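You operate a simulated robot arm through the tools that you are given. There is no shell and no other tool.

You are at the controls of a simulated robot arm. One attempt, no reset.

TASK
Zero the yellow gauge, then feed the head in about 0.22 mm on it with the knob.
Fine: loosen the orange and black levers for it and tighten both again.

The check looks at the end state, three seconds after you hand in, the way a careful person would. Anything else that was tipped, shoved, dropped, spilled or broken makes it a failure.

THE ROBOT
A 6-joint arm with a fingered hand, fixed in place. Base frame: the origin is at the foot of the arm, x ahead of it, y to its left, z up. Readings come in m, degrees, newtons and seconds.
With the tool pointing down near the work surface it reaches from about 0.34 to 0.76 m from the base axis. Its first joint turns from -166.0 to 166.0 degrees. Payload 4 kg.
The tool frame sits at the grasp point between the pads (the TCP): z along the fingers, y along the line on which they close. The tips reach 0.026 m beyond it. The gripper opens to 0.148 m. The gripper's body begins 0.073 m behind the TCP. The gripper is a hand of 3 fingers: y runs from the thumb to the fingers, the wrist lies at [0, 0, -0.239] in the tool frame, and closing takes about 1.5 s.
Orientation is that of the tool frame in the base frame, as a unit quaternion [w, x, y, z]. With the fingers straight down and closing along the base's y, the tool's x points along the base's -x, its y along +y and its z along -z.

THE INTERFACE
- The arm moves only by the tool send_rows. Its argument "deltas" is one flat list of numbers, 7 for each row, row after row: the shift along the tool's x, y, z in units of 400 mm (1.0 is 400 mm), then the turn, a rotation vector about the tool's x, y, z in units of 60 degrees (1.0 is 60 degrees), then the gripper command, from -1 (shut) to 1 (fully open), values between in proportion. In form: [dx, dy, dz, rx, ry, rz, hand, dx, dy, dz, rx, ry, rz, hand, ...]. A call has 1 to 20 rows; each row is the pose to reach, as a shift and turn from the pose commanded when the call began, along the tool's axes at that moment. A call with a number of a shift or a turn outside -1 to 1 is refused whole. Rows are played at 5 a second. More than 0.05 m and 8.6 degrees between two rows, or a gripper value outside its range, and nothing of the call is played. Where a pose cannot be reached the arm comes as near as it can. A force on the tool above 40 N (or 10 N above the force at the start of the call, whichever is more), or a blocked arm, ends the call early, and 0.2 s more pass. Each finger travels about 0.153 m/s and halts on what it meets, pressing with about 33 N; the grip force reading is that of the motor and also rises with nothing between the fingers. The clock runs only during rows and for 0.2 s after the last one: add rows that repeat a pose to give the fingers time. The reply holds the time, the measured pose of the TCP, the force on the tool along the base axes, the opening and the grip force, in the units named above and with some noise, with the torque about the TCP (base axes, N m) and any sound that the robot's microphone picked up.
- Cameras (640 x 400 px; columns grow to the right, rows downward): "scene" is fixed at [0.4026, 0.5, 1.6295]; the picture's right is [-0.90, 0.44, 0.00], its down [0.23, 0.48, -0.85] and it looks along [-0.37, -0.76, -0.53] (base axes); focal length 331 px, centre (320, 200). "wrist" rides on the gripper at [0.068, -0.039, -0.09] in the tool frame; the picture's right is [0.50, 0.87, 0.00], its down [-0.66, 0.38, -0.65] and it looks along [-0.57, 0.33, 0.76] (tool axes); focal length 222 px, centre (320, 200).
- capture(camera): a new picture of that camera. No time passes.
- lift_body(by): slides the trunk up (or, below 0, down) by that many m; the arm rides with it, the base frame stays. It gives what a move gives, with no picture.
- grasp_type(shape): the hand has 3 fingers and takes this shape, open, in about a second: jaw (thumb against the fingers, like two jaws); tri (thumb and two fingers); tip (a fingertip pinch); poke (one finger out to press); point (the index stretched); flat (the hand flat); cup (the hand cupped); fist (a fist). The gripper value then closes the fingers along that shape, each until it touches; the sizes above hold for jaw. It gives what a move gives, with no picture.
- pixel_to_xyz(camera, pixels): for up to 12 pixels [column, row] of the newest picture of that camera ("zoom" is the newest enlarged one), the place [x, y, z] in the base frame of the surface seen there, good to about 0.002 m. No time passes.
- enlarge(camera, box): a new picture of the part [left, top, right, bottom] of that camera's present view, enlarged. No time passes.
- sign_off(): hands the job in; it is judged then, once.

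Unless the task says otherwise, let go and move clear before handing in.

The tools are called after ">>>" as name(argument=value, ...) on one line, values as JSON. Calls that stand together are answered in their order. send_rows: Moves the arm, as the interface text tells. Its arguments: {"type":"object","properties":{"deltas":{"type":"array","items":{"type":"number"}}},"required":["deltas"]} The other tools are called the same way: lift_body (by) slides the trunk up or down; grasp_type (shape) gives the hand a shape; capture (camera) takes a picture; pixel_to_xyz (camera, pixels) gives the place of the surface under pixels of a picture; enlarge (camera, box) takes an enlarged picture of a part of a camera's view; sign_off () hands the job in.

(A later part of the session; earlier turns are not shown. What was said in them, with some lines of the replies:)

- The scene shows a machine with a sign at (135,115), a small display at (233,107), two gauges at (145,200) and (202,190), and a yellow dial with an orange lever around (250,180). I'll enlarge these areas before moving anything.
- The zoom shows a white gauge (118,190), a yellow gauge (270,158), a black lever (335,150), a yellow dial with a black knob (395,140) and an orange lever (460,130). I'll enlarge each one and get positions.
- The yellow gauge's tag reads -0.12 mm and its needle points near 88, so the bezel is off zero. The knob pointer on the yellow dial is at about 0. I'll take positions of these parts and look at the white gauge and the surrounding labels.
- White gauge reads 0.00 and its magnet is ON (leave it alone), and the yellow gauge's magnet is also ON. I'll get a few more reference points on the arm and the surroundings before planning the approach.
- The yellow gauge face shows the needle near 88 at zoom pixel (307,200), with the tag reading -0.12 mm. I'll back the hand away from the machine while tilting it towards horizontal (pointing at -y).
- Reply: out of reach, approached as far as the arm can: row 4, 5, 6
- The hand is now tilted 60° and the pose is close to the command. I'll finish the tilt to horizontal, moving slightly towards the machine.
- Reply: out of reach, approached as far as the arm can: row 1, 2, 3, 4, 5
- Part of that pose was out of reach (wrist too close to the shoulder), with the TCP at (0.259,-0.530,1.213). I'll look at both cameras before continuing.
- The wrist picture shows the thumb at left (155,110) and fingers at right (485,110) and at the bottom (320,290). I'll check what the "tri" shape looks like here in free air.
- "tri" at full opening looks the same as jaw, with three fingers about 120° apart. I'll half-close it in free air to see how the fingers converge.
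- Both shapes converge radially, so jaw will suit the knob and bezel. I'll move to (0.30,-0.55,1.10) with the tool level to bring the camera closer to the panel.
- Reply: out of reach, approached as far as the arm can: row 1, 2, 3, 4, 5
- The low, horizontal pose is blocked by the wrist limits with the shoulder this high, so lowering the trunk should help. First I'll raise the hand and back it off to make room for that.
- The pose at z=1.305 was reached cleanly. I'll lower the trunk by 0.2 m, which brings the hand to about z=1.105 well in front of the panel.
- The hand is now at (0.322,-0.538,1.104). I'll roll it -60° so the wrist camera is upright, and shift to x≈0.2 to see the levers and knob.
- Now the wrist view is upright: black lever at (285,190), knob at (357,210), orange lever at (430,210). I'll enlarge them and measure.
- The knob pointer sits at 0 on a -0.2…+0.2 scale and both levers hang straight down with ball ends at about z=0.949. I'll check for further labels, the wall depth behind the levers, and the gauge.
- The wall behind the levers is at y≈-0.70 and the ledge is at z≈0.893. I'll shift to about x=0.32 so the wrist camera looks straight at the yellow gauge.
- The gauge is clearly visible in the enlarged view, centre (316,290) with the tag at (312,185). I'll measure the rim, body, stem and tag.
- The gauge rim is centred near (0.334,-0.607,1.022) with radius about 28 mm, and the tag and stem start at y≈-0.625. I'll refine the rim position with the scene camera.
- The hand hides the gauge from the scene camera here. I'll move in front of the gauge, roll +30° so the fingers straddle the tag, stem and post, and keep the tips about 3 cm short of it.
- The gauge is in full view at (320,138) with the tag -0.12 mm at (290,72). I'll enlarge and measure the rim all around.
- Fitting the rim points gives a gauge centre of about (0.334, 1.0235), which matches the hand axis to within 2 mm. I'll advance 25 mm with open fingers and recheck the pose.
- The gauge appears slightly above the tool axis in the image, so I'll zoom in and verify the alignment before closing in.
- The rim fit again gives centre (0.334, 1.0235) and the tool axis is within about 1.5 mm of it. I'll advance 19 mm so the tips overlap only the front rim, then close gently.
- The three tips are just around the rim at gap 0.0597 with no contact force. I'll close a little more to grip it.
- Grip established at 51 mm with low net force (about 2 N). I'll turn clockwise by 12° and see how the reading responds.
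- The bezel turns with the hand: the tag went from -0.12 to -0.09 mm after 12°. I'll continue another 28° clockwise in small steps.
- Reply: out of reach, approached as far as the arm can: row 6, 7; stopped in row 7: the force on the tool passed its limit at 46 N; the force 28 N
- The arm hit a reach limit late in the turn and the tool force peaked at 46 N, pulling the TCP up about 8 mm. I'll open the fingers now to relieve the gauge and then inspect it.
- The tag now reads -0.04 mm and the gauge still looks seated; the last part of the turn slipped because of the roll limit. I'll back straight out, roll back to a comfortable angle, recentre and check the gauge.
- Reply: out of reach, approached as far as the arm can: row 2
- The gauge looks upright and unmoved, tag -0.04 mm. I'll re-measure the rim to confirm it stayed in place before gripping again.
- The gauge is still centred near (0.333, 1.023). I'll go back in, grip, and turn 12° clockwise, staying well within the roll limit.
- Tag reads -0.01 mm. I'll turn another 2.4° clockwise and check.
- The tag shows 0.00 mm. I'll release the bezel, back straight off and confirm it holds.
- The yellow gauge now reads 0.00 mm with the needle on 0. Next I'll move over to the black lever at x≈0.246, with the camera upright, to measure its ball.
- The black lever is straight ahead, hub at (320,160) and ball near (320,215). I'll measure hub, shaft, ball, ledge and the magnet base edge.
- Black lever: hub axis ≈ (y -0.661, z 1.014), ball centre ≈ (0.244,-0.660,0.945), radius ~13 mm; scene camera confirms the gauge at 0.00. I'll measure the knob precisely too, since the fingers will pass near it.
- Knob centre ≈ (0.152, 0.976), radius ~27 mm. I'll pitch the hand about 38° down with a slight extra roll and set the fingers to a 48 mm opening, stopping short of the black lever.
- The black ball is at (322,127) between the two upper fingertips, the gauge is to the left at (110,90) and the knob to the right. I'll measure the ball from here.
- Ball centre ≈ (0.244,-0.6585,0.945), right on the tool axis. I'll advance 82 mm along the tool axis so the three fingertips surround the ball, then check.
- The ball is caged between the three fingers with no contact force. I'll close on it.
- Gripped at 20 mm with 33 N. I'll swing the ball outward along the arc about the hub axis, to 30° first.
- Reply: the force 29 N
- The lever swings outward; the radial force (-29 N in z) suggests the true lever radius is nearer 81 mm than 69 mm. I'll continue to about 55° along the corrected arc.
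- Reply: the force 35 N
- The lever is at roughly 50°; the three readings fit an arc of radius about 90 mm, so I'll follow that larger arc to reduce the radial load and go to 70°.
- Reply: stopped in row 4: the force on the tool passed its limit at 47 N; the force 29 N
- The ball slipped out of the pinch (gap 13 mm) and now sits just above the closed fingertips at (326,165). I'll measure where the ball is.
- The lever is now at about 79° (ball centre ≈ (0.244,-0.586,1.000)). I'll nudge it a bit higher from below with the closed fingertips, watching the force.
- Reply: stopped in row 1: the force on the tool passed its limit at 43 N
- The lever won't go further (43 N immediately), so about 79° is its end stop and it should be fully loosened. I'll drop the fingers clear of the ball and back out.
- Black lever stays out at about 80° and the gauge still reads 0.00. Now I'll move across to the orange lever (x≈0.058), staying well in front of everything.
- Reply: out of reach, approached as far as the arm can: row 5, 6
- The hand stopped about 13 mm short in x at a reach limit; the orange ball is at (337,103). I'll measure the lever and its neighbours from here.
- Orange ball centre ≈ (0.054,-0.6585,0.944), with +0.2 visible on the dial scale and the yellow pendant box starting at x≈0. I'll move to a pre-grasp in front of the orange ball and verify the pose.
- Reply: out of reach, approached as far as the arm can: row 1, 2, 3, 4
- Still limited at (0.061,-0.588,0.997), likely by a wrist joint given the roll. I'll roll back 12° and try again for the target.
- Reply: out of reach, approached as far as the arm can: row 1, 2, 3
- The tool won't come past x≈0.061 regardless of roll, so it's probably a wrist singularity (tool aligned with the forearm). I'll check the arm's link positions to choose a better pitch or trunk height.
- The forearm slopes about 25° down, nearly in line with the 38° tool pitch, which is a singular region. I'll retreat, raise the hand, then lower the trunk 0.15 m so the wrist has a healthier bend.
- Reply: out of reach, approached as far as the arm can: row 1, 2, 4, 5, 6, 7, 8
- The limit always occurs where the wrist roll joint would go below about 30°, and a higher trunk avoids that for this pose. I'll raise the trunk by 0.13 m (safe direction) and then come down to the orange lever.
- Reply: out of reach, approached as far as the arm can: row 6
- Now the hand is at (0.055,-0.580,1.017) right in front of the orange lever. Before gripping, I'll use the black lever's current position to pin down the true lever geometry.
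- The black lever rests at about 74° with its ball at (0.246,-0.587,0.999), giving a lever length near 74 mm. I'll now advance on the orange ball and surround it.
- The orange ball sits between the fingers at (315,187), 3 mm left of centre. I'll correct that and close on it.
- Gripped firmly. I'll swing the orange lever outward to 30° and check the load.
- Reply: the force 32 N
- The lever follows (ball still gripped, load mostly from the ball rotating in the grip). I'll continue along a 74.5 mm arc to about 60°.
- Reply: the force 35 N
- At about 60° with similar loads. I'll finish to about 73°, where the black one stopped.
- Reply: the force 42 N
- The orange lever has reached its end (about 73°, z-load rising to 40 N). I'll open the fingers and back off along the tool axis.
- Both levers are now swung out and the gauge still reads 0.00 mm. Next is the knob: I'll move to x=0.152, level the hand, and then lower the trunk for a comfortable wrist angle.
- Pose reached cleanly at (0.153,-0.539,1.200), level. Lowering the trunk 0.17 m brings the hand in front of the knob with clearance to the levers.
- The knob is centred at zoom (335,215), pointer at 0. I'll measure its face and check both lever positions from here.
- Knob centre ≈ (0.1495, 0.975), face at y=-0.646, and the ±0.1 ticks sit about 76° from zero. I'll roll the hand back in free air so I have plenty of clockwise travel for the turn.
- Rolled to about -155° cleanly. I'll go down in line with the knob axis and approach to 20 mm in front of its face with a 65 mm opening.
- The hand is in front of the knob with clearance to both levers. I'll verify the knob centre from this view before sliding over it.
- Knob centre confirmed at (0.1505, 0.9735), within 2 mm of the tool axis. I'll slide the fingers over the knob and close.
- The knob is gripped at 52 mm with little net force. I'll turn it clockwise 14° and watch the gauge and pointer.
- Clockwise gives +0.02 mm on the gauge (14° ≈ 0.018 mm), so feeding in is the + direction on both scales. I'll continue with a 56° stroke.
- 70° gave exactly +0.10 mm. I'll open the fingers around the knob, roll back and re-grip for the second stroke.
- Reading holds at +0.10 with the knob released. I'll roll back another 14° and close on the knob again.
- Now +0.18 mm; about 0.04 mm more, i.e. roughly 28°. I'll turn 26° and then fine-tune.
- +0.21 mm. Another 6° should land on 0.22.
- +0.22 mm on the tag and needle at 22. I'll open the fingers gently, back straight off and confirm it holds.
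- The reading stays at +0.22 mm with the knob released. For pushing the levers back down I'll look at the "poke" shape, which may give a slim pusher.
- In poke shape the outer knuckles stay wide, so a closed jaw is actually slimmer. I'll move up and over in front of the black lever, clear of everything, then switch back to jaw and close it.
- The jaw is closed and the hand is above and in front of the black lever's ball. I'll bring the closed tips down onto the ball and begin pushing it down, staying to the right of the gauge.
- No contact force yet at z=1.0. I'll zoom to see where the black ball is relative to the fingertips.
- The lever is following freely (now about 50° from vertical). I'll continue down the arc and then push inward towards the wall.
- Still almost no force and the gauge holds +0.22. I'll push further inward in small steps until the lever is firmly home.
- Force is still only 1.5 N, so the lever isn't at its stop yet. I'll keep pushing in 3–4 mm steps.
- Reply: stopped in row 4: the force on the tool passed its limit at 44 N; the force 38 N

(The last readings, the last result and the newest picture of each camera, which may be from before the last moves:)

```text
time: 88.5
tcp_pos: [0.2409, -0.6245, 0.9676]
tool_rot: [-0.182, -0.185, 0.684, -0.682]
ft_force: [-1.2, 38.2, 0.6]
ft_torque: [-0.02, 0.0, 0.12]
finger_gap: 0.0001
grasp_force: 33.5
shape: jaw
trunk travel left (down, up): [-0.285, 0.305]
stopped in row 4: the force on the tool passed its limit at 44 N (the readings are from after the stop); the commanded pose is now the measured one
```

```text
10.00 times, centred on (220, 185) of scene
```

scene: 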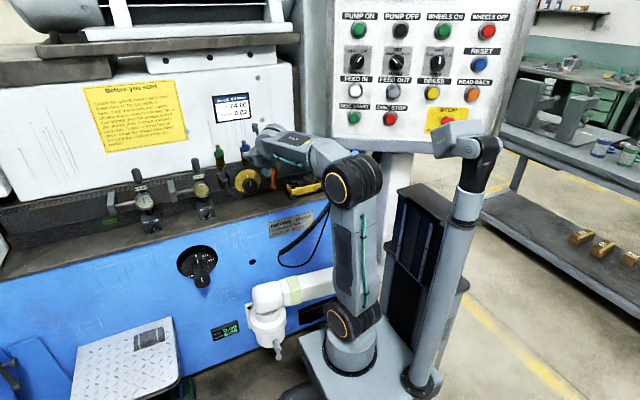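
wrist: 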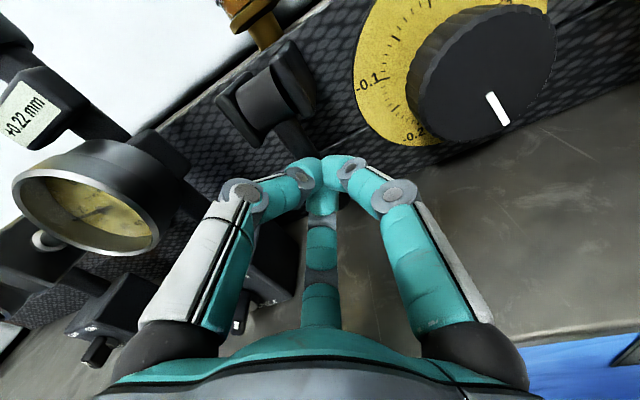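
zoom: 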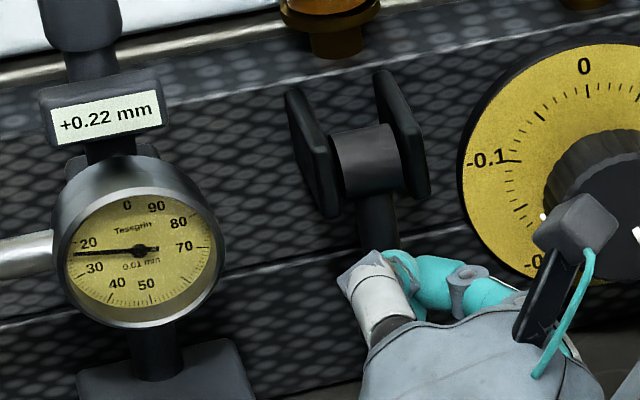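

The lever met its stop (44 N) with the tips at y≈-0.652, matching the lever hanging vertical, and the gauge still shows +0.22. I'll back out and check it.

>>> send_rows(deltas=[0, 0, -0.06, 0, 0, 0, -1, 0, 0, -0.12, 0, 0, 0, -1, 0.04, -0.07, -0.18, 0, 0, 0, -1, 0.08, -0.14, -0.21, 0, 0, 0, -1, 0.12, -0.2, -0.21, 0, 0, 0, -1])

>>> capture(camera="wrist")

>>> enlarge(camera="scene", box=[180, 140, 300, 220])

```text
time: 89.7
tcp_pos: [0.2388, -0.5433, 1.0613]
tool_rot: [-0.183, -0.185, 0.685, -0.681]
ft_force: [0.7, 0.1, -0.5]
ft_torque: [-0.02, -0.04, 0.02]
finger_gap: 0.0
grasp_force: 32.9
shape: jaw
trunk travel left (down, up): [-0.285, 0.305]
```

```text
taken
```

wrist: 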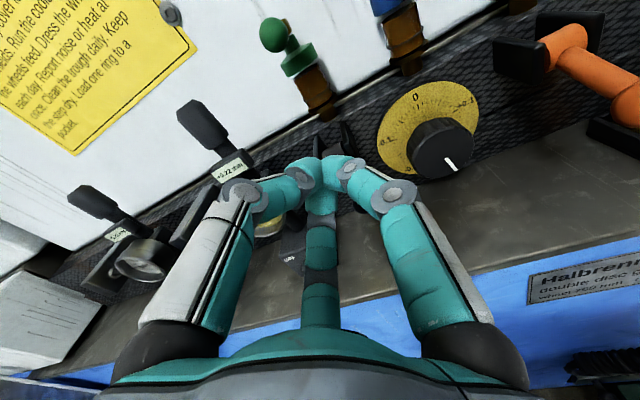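

```text
5.00 times, centred on (240, 180) of scene
```

zoom: 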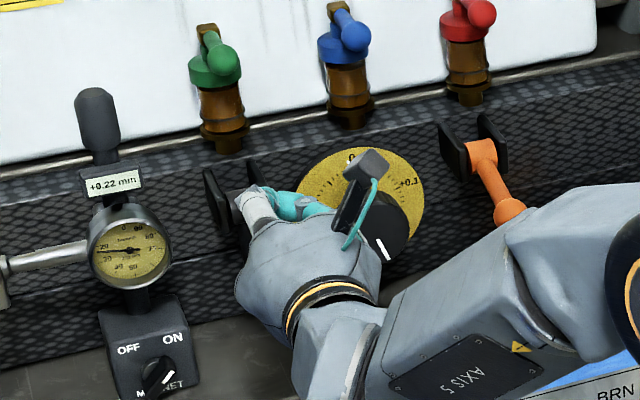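

I'll move across to the orange lever at a safe height, rolling the hand so its knuckles stay clear of the pendant box, and look back at the black lever.

>>> send_rows(deltas=[0.0523, 0.0251, 0.0006, 0, 0, -0.125, -1, 0.1045, 0.0503, 0.0012, 0, 0, -0.25, -1, 0.1568, 0.0754, 0.0019, 0, 0, -0.375, -1, 0.209, 0.1005, 0.0025, 0, 0, -0.5, -1, 0.2613, 0.1256, 0.0031, 0, 0, -0.625, -1, 0.3135, 0.1508, 0.0037, 0, 0, -0.75, -1, 0.3658, 0.1759, 0.0044, 0, 0, -0.875, -1, 0.418, 0.201, 0.005, 0, 0, -1.0, -1, 0.418, 0.201, 0.005, 0, 0, -1.0, -1])

>>> capture(camera="wrist")

>>> enlarge(camera="scene", box=[180, 140, 300, 220])

```text
time: 91.7
tcp_pos: [0.0557, -0.5441, 1.0736]
tool_rot: [0.498, 0.503, -0.499, 0.499]
ft_force: [-0.1, -0.1, 0.8]
ft_torque: [0.0, -0.01, 0.01]
finger_gap: 0.0
grasp_force: 33.2
shape: jaw
trunk travel left (down, up): [-0.285, 0.305]
```

```text
taken
```

wrist: 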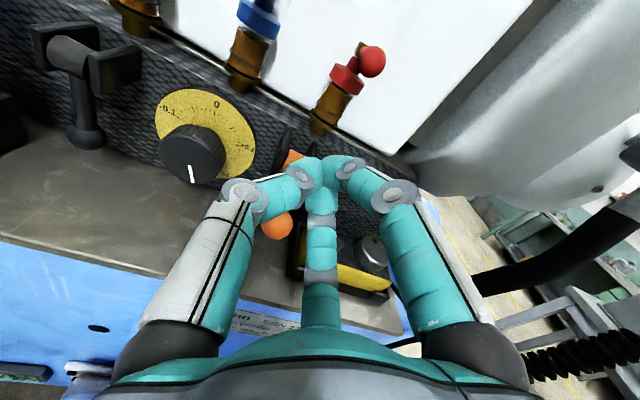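

```text
5.00 times, centred on (240, 180) of scene
```

zoom: 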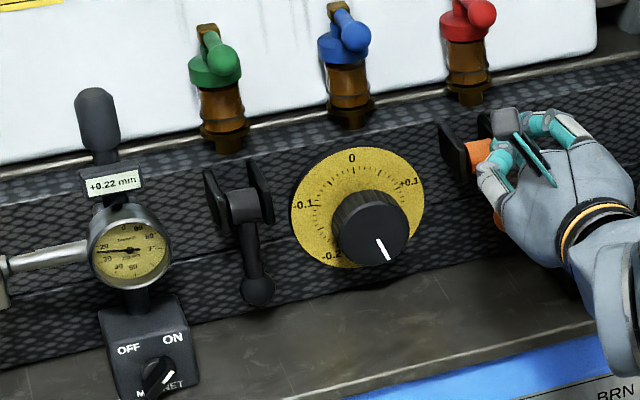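

The black lever hangs straight down again at exactly its original image position, and the gauge holds +0.22. I'll now push the orange lever down the same way.

>>> send_rows(deltas=[-0.045, -0.0075, 0.035, 0, 0, 0, -1, -0.0863, -0.0075, 0.065, 0, 0, 0, -1, -0.1238, -0.0075, 0.0575, 0, 0, 0, -1, -0.1613, -0.0075, 0.0525, 0, 0, 0, -1, -0.1863, -0.0075, 0.0525, 0, 0, 0, -1, -0.215, -0.0075, 0.0575, 0, 0, 0, -1, -0.2413, -0.0075, 0.0675, 0, 0, 0, -1, -0.2628, -0.0075, 0.08, 0, 0, 0, -1, -0.2713, -0.0075, 0.1, 0, 0, 0, -1, -0.2713, -0.0075, 0.1225, 0, 0, 0, -1, -0.2713, -0.0075, 0.145, 0, 0, 0, -1])

>>> capture(camera="wrist")

>>> enlarge(camera="scene", box=[180, 140, 300, 220])

```text
time: 94.1
tcp_pos: [0.0558, -0.6046, 0.9644]
tool_rot: [0.498, 0.502, -0.5, 0.499]
ft_force: [-0.3, -0.8, -0.2]
ft_torque: [0.0, 0.0, 0.01]
finger_gap: 0.0001
grasp_force: 32.9
shape: jaw
trunk travel left (down, up): [-0.285, 0.305]
```

```text
taken
```

wrist: 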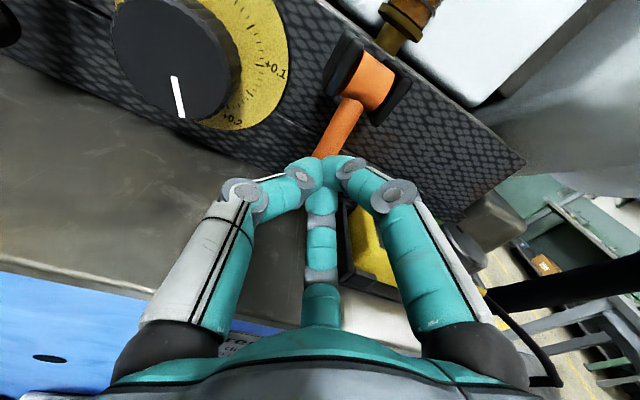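

```text
5.00 times, centred on (240, 180) of scene
```

zoom: 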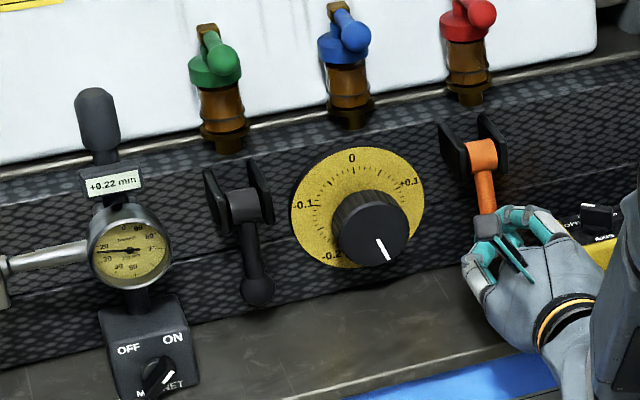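

The orange lever is following with negligible force. I'll keep pushing inward in small steps until it is firmly at its stop.

>>> send_rows(deltas=[0, 0, 0.01, 0, 0, 0, -1, 0, 0, 0.02, 0, 0, 0, -1, 0, 0, 0.03, 0, 0, 0, -1, 0, 0, 0.0375, 0, 0, 0, -1, 0, 0, 0.045, 0, 0, 0, -1, 0, 0, 0.0525, 0, 0, 0, -1, 0, 0, 0.06, 0, 0, 0, -1, 0, 0, 0.0675, 0, 0, 0, -1])

>>> capture(camera="wrist")

>>> enlarge(camera="scene", box=[180, 140, 300, 220])

```text
time: 95.8
tcp_pos: [0.056, -0.6256, 0.9658]
tool_rot: [-0.499, -0.502, 0.502, -0.498]
ft_force: [-2.0, 36.6, 2.1]
ft_torque: [-0.12, 0.0, -0.06]
finger_gap: 0.0
grasp_force: 33.1
shape: jaw
trunk travel left (down, up): [-0.285, 0.305]
stopped in row 8: the force on the tool passed its limit at 44 N (the readings are from after the stop); the commanded pose is now the measured one
```

```text
taken
```

wrist: 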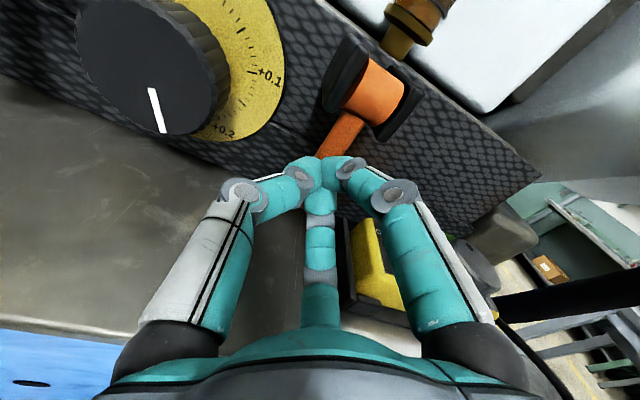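

```text
5.00 times, centred on (240, 180) of scene
```

zoom: 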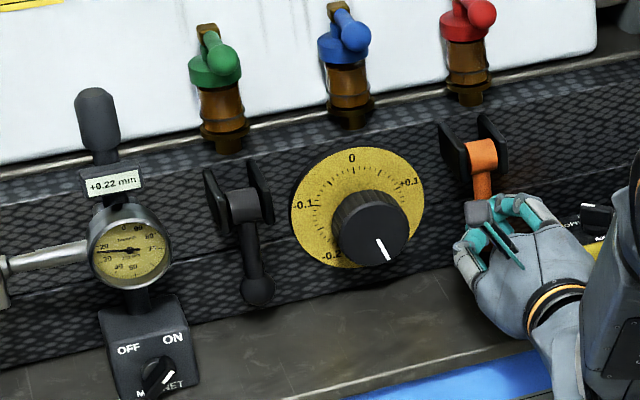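

The orange lever reached its stop at the same depth (44 N), and the gauge still reads +0.22. I'll back straight out and rise clear.

>>> send_rows(deltas=[0, 0, -0.06, 0, 0, 0, -1, 0, 0, -0.12, 0, 0, 0, -1, 0.06, 0, -0.19, 0, 0, 0, -1, 0.15, 0, -0.21, 0, 0, 0, -1, 0.25, 0, -0.22, 0, 0, 0, -1, 0.35, 0, -0.22, 0, 0, 0, -1, 0.45, 0, -0.22, 0, 0, 0, -1])

>>> capture(camera="wrist")

>>> capture(camera="scene")

>>> enlarge(camera="scene", box=[180, 140, 300, 220])

```text
time: 97.4
tcp_pos: [0.0562, -0.5423, 1.1478]
tool_rot: [0.497, 0.503, -0.502, 0.498]
ft_force: [-0.4, -0.3, 0.0]
ft_torque: [0.03, -0.03, 0.0]
finger_gap: 0.0001
grasp_force: 33.0
shape: jaw
trunk travel left (down, up): [-0.285, 0.305]
```

```text
taken
```

wrist: 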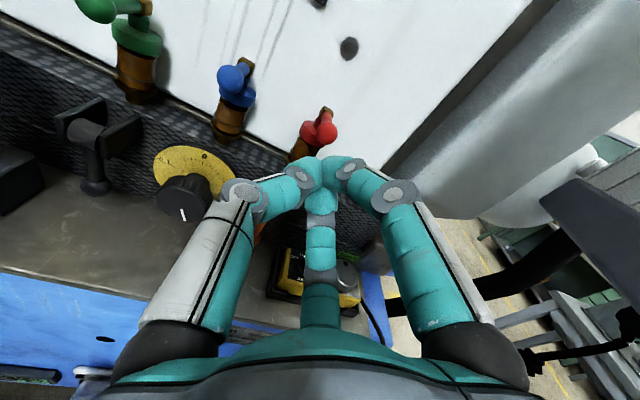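

```text
taken
```

scene: 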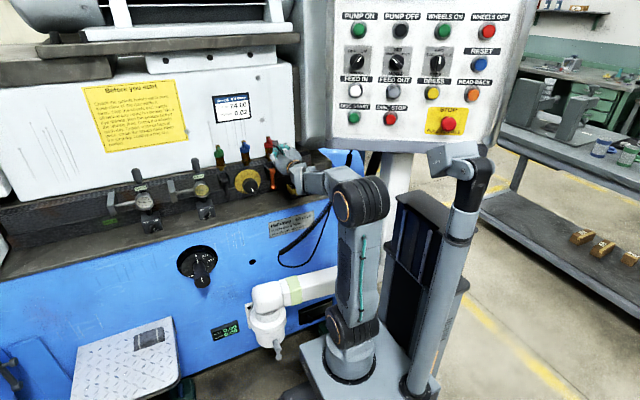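

```text
5.00 times, centred on (240, 180) of scene
```

zoom: 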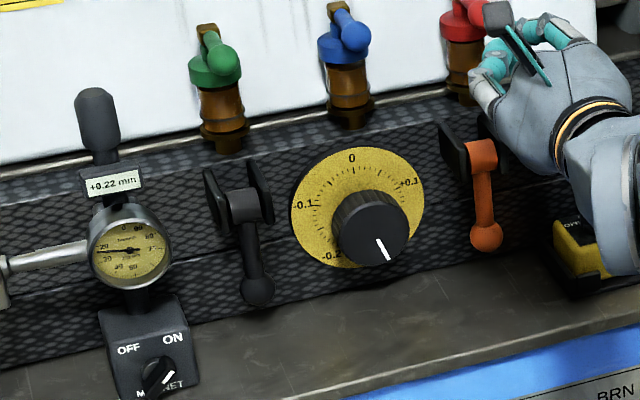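

Both levers hang down, gauge +0.22 mm. I'll measure both ball positions and compare them with their starting positions, and check the white gauge.

>>> pixel_to_xyz(camera="zoom", pixels=[[257, 290], [256, 278], [485, 237], [484, 226], [252, 250], [482, 190], [243, 205], [480, 155]])

>>> enlarge(camera="scene", box=[90, 150, 220, 240])

>>> enlarge(camera="wrist", box=[0, 60, 260, 260])

>>> enlarge(camera="scene", box=[180, 150, 300, 225])

```text
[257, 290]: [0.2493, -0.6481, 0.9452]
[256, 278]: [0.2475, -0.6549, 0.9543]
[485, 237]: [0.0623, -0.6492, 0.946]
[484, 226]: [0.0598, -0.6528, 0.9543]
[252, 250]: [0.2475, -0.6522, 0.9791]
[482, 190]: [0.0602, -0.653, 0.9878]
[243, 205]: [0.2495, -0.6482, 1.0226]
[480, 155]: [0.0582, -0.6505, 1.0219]
```

```text
4.44 times, centred on (155, 195) of scene
```

zoom: 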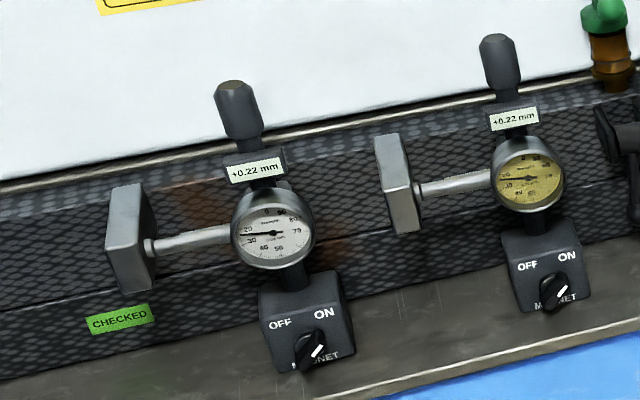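

```text
2.00 times, centred on (130, 160) of wrist
```

zoom: 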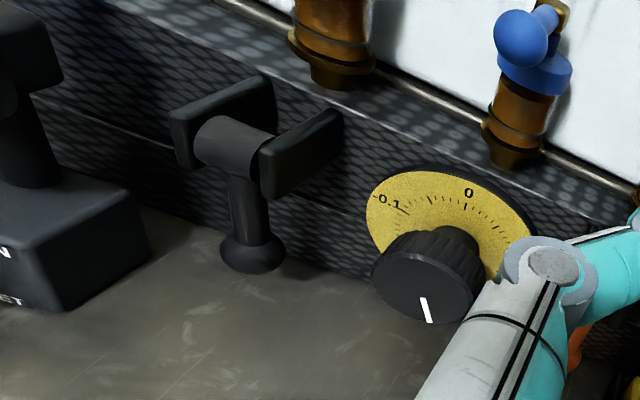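

```text
5.33 times, centred on (240, 188) of scene
```

zoom: 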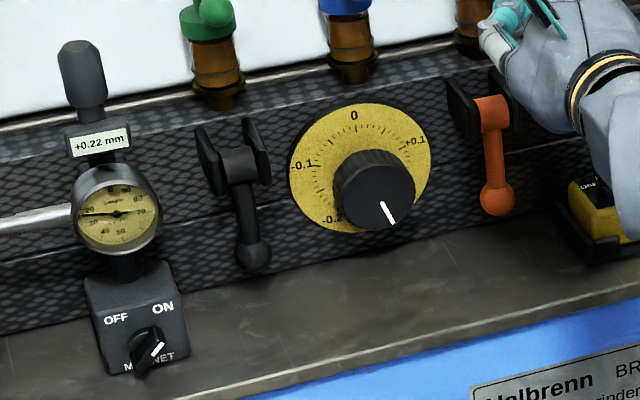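

Both gauges now show +0.22 mm (the head moved evenly), both levers match their original tightened image positions, and the magnets are still ON. I'll move the hand further clear and relax the fingers.

>>> send_rows(deltas=[0.08, -0.02, -0.02, 0, 0, 0, -0.6, 0.16, -0.04, -0.04, 0, 0, 0, -0.3, 0.22, -0.06, -0.06, 0, 0, 0, -0.2, 0.22, -0.06, -0.06, 0, 0, 0, -0.2])

>>> capture(camera="scene")

>>> enlarge(camera="scene", box=[90, 130, 300, 240])

>>> enlarge(camera="scene", box=[190, 165, 220, 195])

```text
time: 98.4
tcp_pos: [0.0799, -0.5174, 1.2352]
tool_rot: [0.498, 0.503, -0.502, 0.498]
ft_force: [-0.1, -0.1, -0.3]
ft_torque: [0.01, 0.01, 0.0]
finger_gap: 0.0587
grasp_force: 0.1
shape: jaw
trunk travel left (down, up): [-0.285, 0.305]
```

```text
taken
```

scene: 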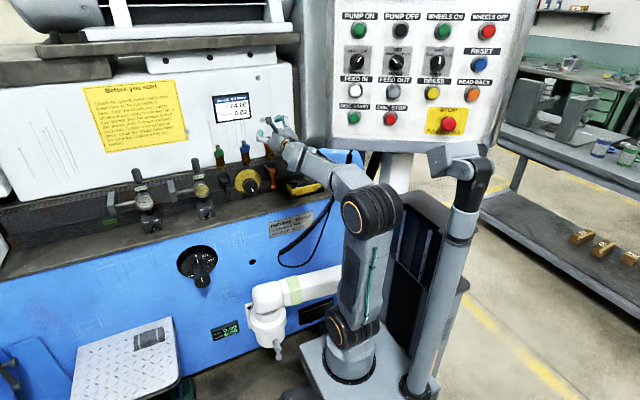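

```text
3.05 times, centred on (195, 185) of scene
```

zoom: 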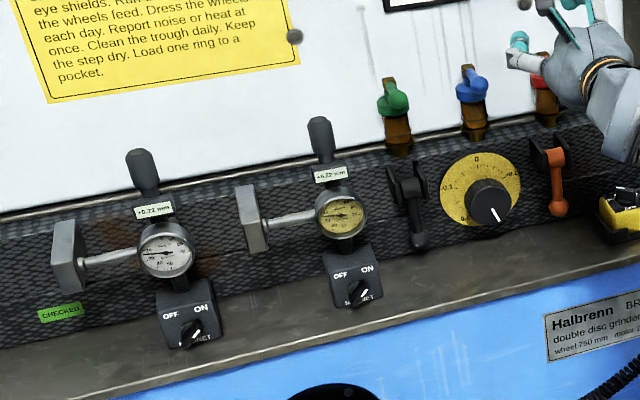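

```text
13.33 times, centred on (205, 180) of scene
```

zoom: 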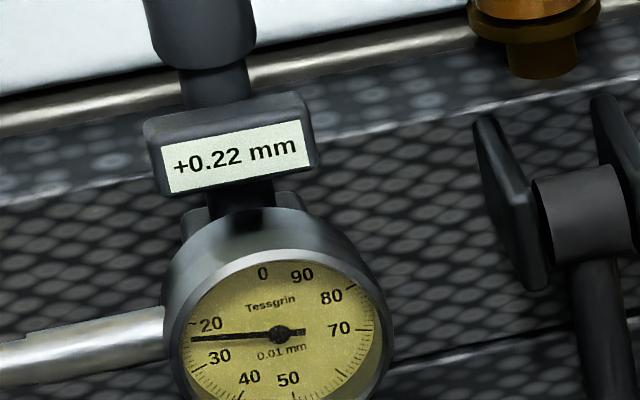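

The yellow gauge reads +0.22 mm with its needle at 22. Both levers are back down against their stops, nothing else looks disturbed, and the hand is clear with its fingers open, so I'm handing in.

>>> sign_off()

```text
The job is handed in.
```

The job is handed in. The yellow gauge was zeroed, and the head was then fed in with the knob until the gauge read +0.22 mm. It still read +0.22 mm after both levers were tightened and the hand had moved clear.

- **Zeroing:** I turned the gauge's bezel from -0.12 to 0.00 mm. The first attempt ran into a reach limit, and the tool force peaked at 46 N while I was gripping the gauge. I released it, checked that the gauge hadn't moved, and finished from a better angle.
- **Feeding in:** I loosened the black and orange levers to about 74°, then turned the knob clockwise. I took clockwise as "in" because both the knob scale and the gauge read positive that way; nothing on the machine is labelled "in".
- **Tightening:** I pushed each lever back down until it stopped firmly at about 44 N. Both hang where they started.
- **White gauge:** it now also reads +0.22 mm, having been at 0.00. I didn't touch it, so this looks like the head moving evenly.

Both gauge magnets are still ON, and I saw nothing else moved in the last pictures.
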